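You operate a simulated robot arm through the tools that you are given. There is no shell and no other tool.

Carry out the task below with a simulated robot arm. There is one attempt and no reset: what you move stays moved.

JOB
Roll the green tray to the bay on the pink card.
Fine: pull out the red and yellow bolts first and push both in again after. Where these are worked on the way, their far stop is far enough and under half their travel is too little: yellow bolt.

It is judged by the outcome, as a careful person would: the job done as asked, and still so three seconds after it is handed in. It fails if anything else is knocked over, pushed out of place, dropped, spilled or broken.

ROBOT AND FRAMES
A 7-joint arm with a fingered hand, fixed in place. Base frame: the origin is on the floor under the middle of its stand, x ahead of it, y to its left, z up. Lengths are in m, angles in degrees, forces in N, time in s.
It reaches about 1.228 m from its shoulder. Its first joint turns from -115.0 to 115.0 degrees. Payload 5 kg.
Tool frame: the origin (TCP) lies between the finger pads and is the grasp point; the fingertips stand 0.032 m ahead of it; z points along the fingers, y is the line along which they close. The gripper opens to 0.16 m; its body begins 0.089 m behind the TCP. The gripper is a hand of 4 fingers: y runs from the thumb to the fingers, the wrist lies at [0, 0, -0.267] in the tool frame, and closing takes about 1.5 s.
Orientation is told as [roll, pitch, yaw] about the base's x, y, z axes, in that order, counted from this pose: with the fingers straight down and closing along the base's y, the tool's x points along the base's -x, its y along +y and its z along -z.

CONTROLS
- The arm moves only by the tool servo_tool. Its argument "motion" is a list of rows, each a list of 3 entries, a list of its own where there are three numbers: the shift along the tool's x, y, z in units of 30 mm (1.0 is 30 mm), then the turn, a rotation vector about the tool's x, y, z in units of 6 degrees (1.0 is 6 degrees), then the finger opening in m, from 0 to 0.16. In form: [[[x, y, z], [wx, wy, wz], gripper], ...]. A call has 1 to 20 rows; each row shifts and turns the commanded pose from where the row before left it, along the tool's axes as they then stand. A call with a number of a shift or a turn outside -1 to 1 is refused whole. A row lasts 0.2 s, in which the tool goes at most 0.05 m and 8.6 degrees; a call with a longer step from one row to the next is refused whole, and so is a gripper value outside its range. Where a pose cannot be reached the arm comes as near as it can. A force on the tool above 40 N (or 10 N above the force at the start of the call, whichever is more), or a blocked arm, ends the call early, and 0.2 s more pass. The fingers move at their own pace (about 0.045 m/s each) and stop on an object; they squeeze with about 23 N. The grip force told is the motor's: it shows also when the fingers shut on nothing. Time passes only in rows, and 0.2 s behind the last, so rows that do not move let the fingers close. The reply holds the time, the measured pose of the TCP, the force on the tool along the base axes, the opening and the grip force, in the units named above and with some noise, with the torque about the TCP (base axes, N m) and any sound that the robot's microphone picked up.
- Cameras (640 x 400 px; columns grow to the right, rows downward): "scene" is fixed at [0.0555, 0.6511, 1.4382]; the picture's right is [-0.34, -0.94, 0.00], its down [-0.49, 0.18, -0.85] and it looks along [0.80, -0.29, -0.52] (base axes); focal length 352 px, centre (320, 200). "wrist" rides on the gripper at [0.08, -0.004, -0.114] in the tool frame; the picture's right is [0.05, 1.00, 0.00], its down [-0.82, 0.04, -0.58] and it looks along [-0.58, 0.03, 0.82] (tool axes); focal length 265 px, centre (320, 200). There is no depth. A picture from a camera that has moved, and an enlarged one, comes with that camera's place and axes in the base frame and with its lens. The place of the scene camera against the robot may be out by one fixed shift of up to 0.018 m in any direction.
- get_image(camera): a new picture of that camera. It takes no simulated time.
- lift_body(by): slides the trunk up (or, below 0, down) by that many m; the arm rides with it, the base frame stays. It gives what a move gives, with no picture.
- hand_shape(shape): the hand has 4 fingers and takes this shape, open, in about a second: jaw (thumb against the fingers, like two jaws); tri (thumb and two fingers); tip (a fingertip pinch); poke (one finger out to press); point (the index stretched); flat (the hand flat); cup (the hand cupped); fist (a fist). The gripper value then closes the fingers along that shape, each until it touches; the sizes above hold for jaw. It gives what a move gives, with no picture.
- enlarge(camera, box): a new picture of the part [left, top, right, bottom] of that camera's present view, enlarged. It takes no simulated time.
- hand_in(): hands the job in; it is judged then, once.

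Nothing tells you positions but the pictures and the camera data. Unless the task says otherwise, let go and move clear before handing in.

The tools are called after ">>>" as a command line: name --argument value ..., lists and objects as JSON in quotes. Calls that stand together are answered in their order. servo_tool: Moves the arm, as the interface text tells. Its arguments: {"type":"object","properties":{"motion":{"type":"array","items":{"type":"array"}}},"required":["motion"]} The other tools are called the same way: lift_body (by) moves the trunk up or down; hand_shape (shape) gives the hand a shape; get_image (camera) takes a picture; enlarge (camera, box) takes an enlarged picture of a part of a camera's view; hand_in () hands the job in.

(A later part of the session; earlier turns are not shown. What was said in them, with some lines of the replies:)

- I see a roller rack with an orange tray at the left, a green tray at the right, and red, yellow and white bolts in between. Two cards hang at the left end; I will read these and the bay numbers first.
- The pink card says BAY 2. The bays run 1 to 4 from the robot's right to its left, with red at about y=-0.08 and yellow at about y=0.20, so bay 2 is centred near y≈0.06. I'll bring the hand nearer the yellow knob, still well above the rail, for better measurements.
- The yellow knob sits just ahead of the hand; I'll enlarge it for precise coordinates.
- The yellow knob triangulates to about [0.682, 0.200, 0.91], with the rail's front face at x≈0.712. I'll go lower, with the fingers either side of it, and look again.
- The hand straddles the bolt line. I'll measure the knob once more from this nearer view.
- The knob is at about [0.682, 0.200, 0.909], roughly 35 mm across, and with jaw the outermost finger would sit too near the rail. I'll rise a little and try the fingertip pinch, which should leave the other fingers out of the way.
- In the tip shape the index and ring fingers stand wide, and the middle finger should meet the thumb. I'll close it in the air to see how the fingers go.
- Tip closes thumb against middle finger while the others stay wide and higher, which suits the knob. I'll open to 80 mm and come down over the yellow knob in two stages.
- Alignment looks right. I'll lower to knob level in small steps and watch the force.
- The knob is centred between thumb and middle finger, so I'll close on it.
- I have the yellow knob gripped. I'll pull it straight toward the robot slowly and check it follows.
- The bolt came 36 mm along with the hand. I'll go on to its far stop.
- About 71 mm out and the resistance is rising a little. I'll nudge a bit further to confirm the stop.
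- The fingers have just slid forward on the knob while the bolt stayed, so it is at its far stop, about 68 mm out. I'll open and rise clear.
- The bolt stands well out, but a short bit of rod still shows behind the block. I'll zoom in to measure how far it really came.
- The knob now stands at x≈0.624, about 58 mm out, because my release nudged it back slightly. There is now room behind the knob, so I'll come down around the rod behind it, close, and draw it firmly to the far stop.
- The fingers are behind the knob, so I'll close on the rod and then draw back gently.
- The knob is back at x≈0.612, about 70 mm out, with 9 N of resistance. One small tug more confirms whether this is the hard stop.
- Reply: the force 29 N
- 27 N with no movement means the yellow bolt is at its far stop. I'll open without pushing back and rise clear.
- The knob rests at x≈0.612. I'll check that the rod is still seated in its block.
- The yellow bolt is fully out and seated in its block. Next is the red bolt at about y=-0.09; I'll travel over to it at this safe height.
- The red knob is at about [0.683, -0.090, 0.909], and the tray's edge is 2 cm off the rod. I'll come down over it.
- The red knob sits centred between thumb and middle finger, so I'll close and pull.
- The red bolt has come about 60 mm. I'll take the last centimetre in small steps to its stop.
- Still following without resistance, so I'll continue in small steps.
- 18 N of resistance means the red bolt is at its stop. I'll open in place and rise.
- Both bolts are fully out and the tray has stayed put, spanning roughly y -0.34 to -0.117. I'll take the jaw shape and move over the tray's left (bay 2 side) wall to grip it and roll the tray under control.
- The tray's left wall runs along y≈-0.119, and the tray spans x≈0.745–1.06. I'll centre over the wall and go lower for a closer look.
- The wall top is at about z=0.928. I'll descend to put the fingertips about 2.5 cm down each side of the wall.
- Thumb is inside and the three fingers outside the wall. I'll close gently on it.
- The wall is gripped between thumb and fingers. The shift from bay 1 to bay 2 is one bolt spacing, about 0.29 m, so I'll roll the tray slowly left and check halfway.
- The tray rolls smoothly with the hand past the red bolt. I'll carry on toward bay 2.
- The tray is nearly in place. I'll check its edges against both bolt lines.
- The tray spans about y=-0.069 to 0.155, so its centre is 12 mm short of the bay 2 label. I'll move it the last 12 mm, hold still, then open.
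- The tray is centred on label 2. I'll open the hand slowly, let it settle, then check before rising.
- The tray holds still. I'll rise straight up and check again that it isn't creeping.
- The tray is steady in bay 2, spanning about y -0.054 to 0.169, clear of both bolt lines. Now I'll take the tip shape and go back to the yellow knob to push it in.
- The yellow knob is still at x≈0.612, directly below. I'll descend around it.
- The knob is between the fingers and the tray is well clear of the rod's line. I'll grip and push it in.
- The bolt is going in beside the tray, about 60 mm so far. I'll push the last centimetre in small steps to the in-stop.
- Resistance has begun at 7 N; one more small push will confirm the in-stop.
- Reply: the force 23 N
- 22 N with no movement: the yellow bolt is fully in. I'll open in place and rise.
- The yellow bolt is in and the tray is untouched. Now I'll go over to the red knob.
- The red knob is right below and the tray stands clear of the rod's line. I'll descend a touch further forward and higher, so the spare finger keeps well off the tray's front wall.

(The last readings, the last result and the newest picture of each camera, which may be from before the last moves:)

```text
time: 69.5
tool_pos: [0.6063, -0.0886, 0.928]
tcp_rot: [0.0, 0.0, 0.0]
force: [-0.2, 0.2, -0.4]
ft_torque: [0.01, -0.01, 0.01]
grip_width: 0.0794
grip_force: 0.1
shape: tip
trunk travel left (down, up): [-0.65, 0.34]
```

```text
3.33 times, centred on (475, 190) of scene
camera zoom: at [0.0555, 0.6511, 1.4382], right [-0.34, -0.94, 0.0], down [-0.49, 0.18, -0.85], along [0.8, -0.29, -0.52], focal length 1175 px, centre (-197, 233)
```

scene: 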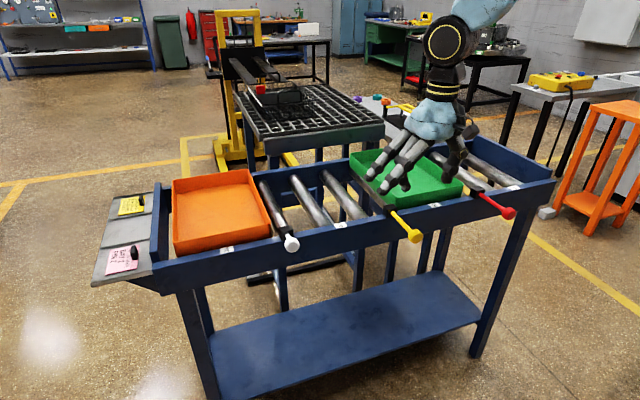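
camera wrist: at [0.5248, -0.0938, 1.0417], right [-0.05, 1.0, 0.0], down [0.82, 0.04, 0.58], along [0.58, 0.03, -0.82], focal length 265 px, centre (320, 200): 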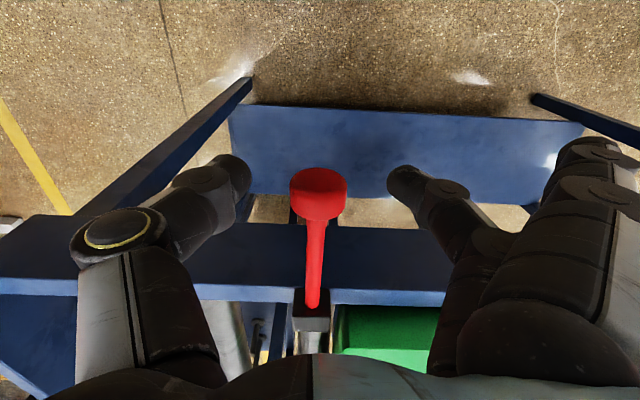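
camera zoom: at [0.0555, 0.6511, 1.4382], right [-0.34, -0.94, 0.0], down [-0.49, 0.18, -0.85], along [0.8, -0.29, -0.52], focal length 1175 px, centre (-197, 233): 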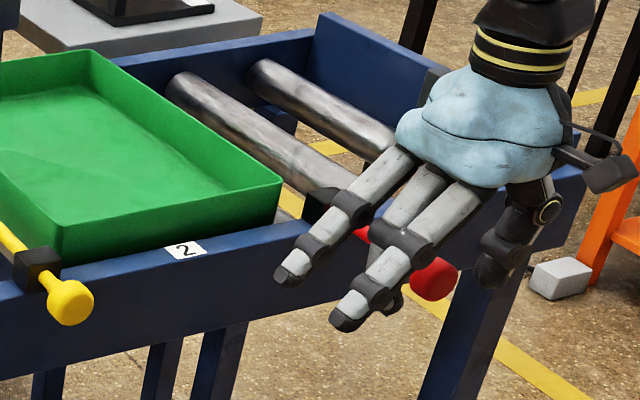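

The spare finger will pass in front of the tray with about 1.5 cm to spare. I'll grip the red knob and push it in.

>>> servo_tool --motion '[[[0, 0, 0], [0, 0, 0], 0.01], [[0, 0, 0], [0, 0, 0], 0.01], [[0, 0, 0], [0, 0, 0], 0.01], [[0, 0, 0], [0, 0, 0], 0.01], [[0, 0, 0], [0, 0, 0], 0.01], [[0, 0, 0], [0, 0, 0], 0.01]]'

>>> servo_tool --motion '[[[-0.2, 0, 0], [0, 0, 0], 0.01], [[-0.25, 0, 0], [0, 0, 0], 0.01], [[-0.25, 0, 0], [0, 0, 0], 0.01], [[-0.25, 0, 0], [0, 0, 0], 0.01], [[-0.25, 0, 0], [0, 0, 0], 0.01], [[-0.2, 0, 0], [0, 0, 0], 0.01], [[-0.2, 0, 0], [0, 0, 0], 0.01]]'

>>> get_image --camera "wrist"

>>> enlarge --camera "scene" --box '[380, 130, 570, 250]'

```text
time: 70.9
tool_pos: [0.6062, -0.0906, 0.9274]
tcp_rot: [0.0, 0.0, 0.1]
force: [-0.7, -0.1, -3.2]
ft_torque: [-0.04, 0.0, 0.02]
grip_width: 0.0275
grip_force: 22.5
shape: tip
trunk travel left (down, up): [-0.65, 0.34]
```

```text
time: 72.5
tool_pos: [0.6547, -0.0884, 0.9269]
tcp_rot: [0.0, 0.0, 0.0]
force: [0.4, -4.6, -6.9]
ft_torque: [-0.09, -0.02, 0.02]
grip_width: 0.0274
grip_force: 23.1
shape: tip
trunk travel left (down, up): [-0.65, 0.34]
```

```text
taken
camera wrist: at [0.5737, -0.0935, 1.0418], right [-0.05, 1.0, 0.0], down [0.82, 0.04, 0.58], along [0.58, 0.03, -0.82], focal length 265 px, centre (320, 200)
```

wrist: 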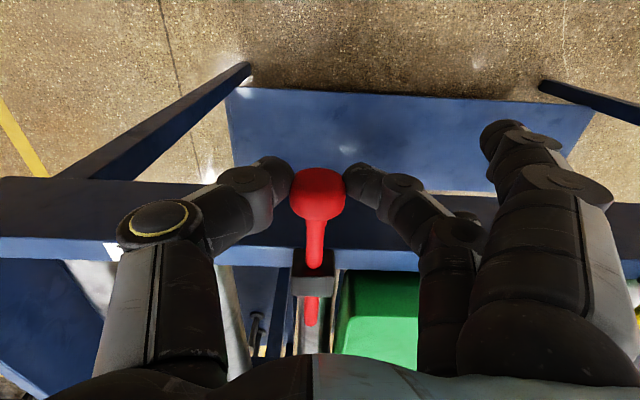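

```text
3.33 times, centred on (475, 190) of scene
camera zoom: at [0.0555, 0.6511, 1.4382], right [-0.34, -0.94, 0.0], down [-0.49, 0.18, -0.85], along [0.8, -0.29, -0.52], focal length 1175 px, centre (-197, 233)
```

zoom: 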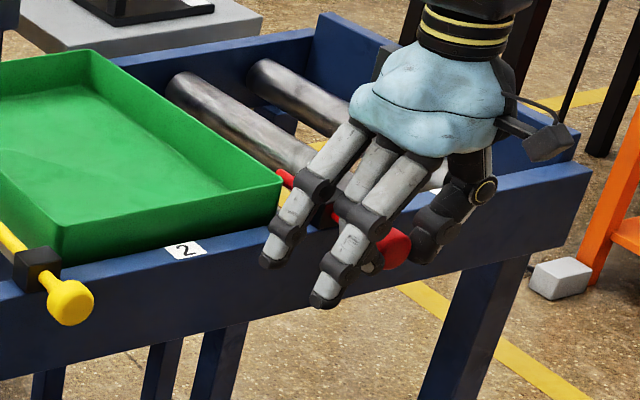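

The bolt is about 48 mm in and moving freely. I'll continue in small steps, watching the force.

>>> servo_tool --motion '[[[-0.15, 0, 0], [0, 0, 0], 0.01], [[-0.15, 0, 0], [0, 0, 0], 0.01], [[-0.12, 0, 0], [0, 0, 0], 0.01], [[-0.12, 0, 0], [0, 0, 0], 0.01], [[0, 0, 0], [0, 0, 0], 0.01]]'

>>> get_image --camera "wrist"

>>> enlarge --camera "scene" --box '[380, 130, 570, 250]'

```text
time: 73.7
tool_pos: [0.6705, -0.0889, 0.9281]
tcp_rot: [0.0, 0.1, 0.0]
force: [2.5, -3.7, -9.6]
ft_torque: [-0.09, 0.01, 0.04]
grip_width: 0.0269
grip_force: 22.8
shape: tip
trunk travel left (down, up): [-0.65, 0.34]
```

```text
taken
camera wrist: at [0.5897, -0.0935, 1.0422], right [-0.05, 1.0, 0.0], down [0.82, 0.04, 0.58], along [0.58, 0.03, -0.82], focal length 265 px, centre (320, 200)
```

wrist: 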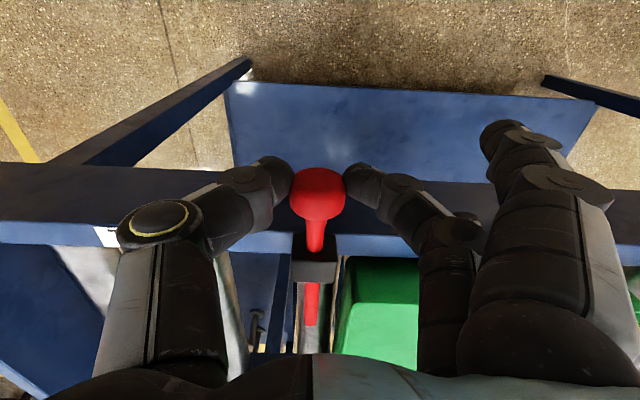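

```text
3.33 times, centred on (475, 190) of scene
camera zoom: at [0.0555, 0.6511, 1.4382], right [-0.34, -0.94, 0.0], down [-0.49, 0.18, -0.85], along [0.8, -0.29, -0.52], focal length 1175 px, centre (-197, 233)
```

zoom: 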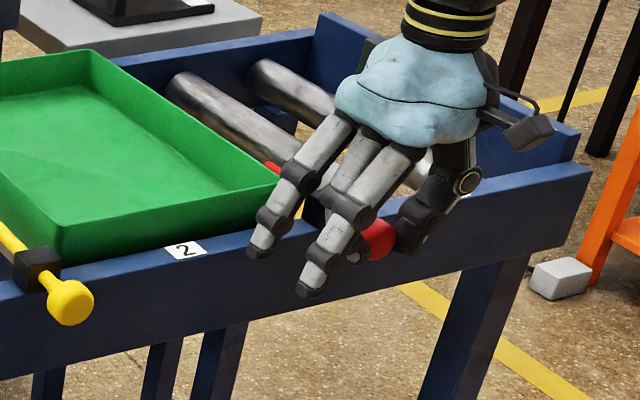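

About 5 mm remain. I'll push on to the stop.

>>> servo_tool --motion '[[[-0.1, 0, 0], [0, 0, 0], 0.01], [[-0.1, 0, 0], [0, 0, 0], 0.01], [[0, 0, 0], [0, 0, 0], 0.01]]'

>>> servo_tool --motion '[[[-0.07, 0, 0], [0, 0, 0], 0.01], [[0, 0, 0], [0, 0, 0], 0.01]]'

>>> get_image --camera "wrist"

```text
time: 74.5
tool_pos: [0.6756, -0.0899, 0.9274]
tcp_rot: [-0.1, 0.0, 0.0]
force: [-1.2, -3.2, -7.2]
ft_torque: [-0.12, 0.02, -0.02]
grip_width: 0.027
grip_force: 22.8
shape: tip
trunk travel left (down, up): [-0.65, 0.34]
```

```text
time: 75.1
tool_pos: [0.6768, -0.0892, 0.9283]
tcp_rot: [0.0, 0.2, 0.1]
force: [-11.7, -1.2, -8.4]
ft_torque: [-0.05, 0.22, -0.04]
grip_width: 0.0271
grip_force: 22.3
shape: tip
trunk travel left (down, up): [-0.65, 0.34]
```

```text
taken
camera wrist: at [0.5959, -0.0935, 1.0422], right [-0.05, 1.0, 0.0], down [0.82, 0.04, 0.58], along [0.57, 0.03, -0.82], focal length 265 px, centre (320, 200)
```

wrist: 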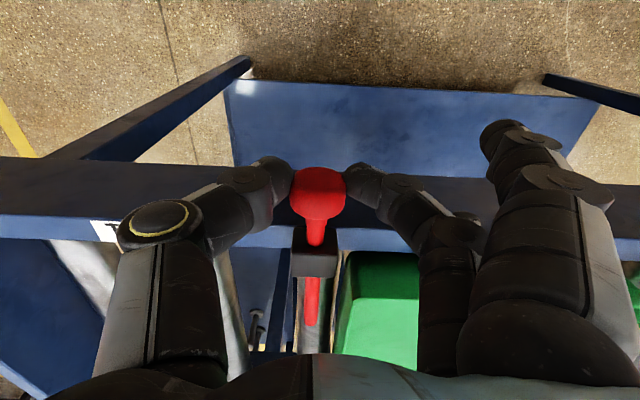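

12 N of resistance now; one last 2 mm push to confirm it is the stop.

>>> servo_tool --motion '[[[-0.06, 0, 0], [0, 0, 0], 0.01], [[0, 0, 0], [0, 0, 0], 0.01]]'

>>> servo_tool --motion '[[[0, 0, 0], [0, 0, 0], 0.08], [[0, 0, 0], [0, 0, 0], 0.08], [[0, 0, 0], [0, 0, 0], 0.08], [[0, 0, 0], [0, 0, 0], 0.08], [[0, 0, 0], [0, 0, 0], 0.08], [[0, 0, -0.6], [0, 0, 0], 0.08], [[0, 0, -1], [0, 0, 0], 0.08], [[0, 0, -1], [0, 0, 0], 0.08], [[0, 0, -1], [0, 0, 0], 0.08], [[0, 0, -1], [0, 0, 0], 0.08], [[0, 0, 0], [0, 0, 0], 0.08]]'

>>> get_image --camera "wrist"

>>> enlarge --camera "wrist" --box '[250, 90, 390, 240]'

>>> get_image --camera "scene"

```text
time: 75.7
tool_pos: [0.6778, -0.0892, 0.9288]
tcp_rot: [0.1, 0.2, 0.0]
force: [-23.9, -2.7, -12.9]
ft_torque: [-0.06, 0.48, -0.07]
grip_width: 0.0268
grip_force: 22.9
shape: tip
trunk travel left (down, up): [-0.65, 0.34]
```

```text
time: 78.1
tool_pos: [0.6793, -0.0887, 1.067]
tcp_rot: [0.0, 0.0, -0.1]
force: [0.9, -0.2, -0.3]
ft_torque: [-0.01, 0.02, -0.01]
grip_width: 0.0792
grip_force: 0.0
shape: tip
trunk travel left (down, up): [-0.65, 0.34]
```

```text
taken
camera wrist: at [0.5994, -0.0935, 1.1813], right [-0.05, 1.0, 0.0], down [0.82, 0.04, 0.58], along [0.58, 0.03, -0.82], focal length 265 px, centre (320, 200)
```

wrist: 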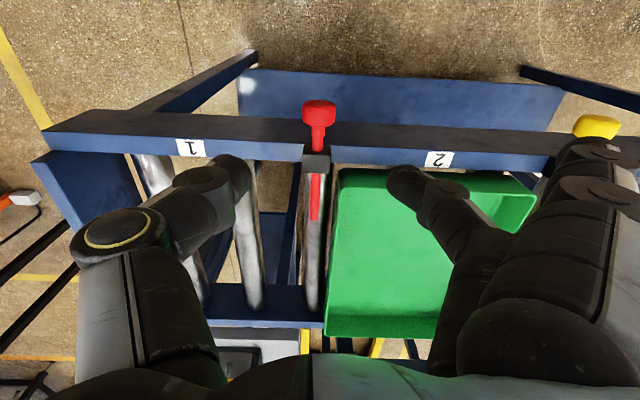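

```text
2.67 times, centred on (320, 165) of wrist
camera zoom: at [0.5994, -0.0935, 1.1813], right [-0.05, 1.0, 0.0], down [0.82, 0.04, 0.58], along [0.58, 0.03, -0.82], focal length 708 px, centre (320, 293)
```

zoom: 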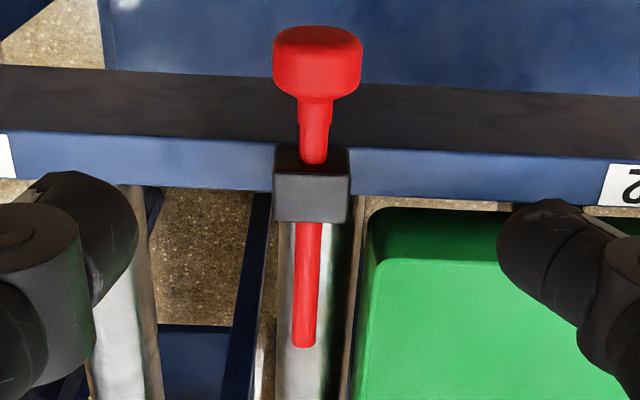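

```text
taken
```

scene: 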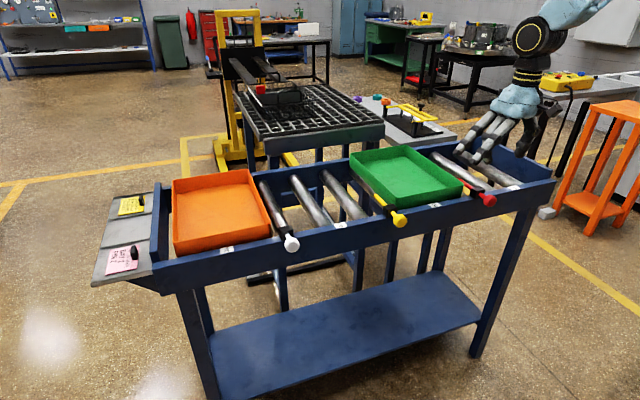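

Both bolts look fully in and the tray sits in bay 2. I'll compare with the same enlargements I took at the start.

>>> enlarge --camera "scene" --box '[240, 140, 420, 260]'

>>> enlarge --camera "scene" --box '[380, 110, 560, 230]'

>>> enlarge --camera "scene" --box '[80, 170, 240, 290]'

```text
3.33 times, centred on (330, 200) of scene
camera zoom: at [0.0555, 0.6511, 1.4382], right [-0.34, -0.94, 0.0], down [-0.49, 0.18, -0.85], along [0.8, -0.29, -0.52], focal length 1175 px, centre (287, 200)
```

zoom: 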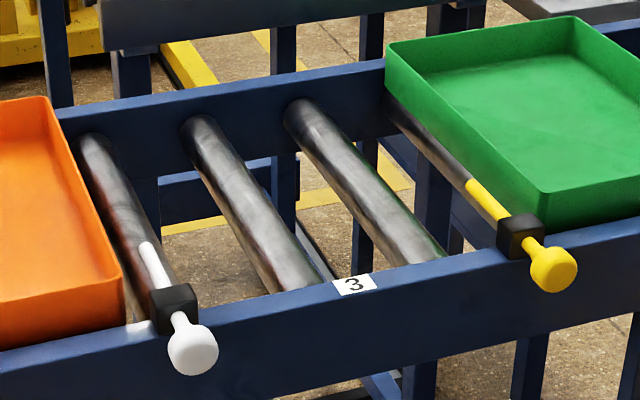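

```text
3.33 times, centred on (470, 170) of scene
camera zoom: at [0.0555, 0.6511, 1.4382], right [-0.34, -0.94, 0.0], down [-0.49, 0.18, -0.85], along [0.8, -0.29, -0.52], focal length 1175 px, centre (-180, 300)
```

zoom: 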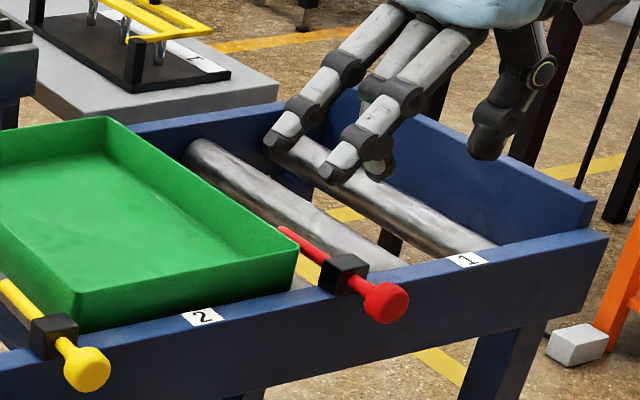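

```text
3.33 times, centred on (160, 230) of scene
camera zoom: at [0.0555, 0.6511, 1.4382], right [-0.34, -0.94, 0.0], down [-0.49, 0.18, -0.85], along [0.8, -0.29, -0.52], focal length 1175 px, centre (853, 100)
```

zoom: 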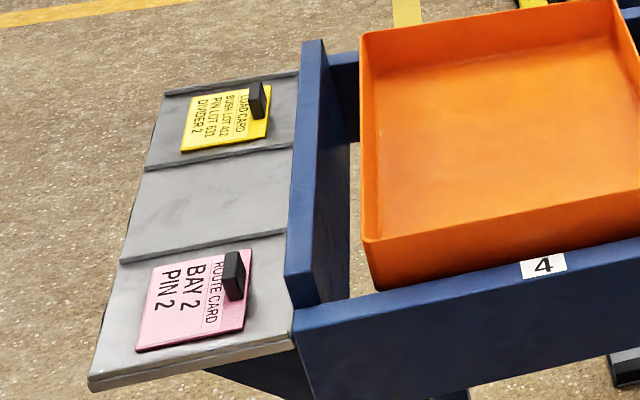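

Both bolts match their original positions exactly, the tray lies between them in bay 2, and nothing else has moved. I'll back the hand clear and confirm the tray stays still.

>>> servo_tool --motion '[[[0.5, 0, -1], [0, 0, 0], 0.08], [[0.5, 0, -1], [0, 0, 0], 0.08], [[0.5, 0, -1], [0, 0, 0], 0.08], [[0, 0, 0], [0, 0, 0], 0.08], [[0, 0, 0], [0, 0, 0], 0.08], [[0, 0, 0], [0, 0, 0], 0.08], [[0, 0, 0], [0, 0, 0], 0.08], [[0, 0, 0], [0, 0, 0], 0.08]]'

>>> enlarge --camera "scene" --box '[380, 110, 560, 230]'

```text
time: 79.9
tool_pos: [0.6358, -0.0878, 1.1587]
tcp_rot: [-0.1, -0.1, 0.0]
force: [0.0, 0.4, -0.3]
ft_torque: [0.0, -0.01, 0.02]
grip_width: 0.0792
grip_force: 0.0
shape: tip
trunk travel left (down, up): [-0.65, 0.34]
```

```text
3.33 times, centred on (470, 170) of scene
camera zoom: at [0.0555, 0.6511, 1.4382], right [-0.34, -0.94, 0.0], down [-0.49, 0.18, -0.85], along [0.8, -0.29, -0.52], focal length 1175 px, centre (-180, 300)
```

zoom: 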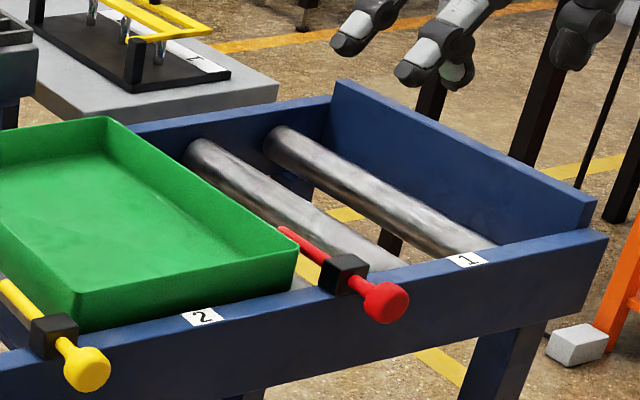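

The tray rests still in bay 2 with both bolts fully in, and the hand is clear. I'm handing the job in.

>>> hand_in

```text
The job is handed in.
```

The green tray is now in bay 2, the bay on the pink card. The red and yellow bolts are pushed fully back in on either side of it.

- **Bolts out:** I pulled both bolts to their far stops before moving the tray, about 70 mm each. My first release nudged the yellow one back about 12 mm, so I drew it to its stop again. It stayed there until the tray was in place.
- **Tray:** I gripped its left wall and rolled it slowly from bay 1. It came to rest within a few millimetres of the middle of bay 2 and did not creep after I let go.
- **Bolts in:** I pushed each bolt until it met its stop. Their knobs line up with where they were in the first pictures.

The orange tray, the white bolt and the cards look unmoved in the last pictures. The hand was open and clear of the rack when I handed in.
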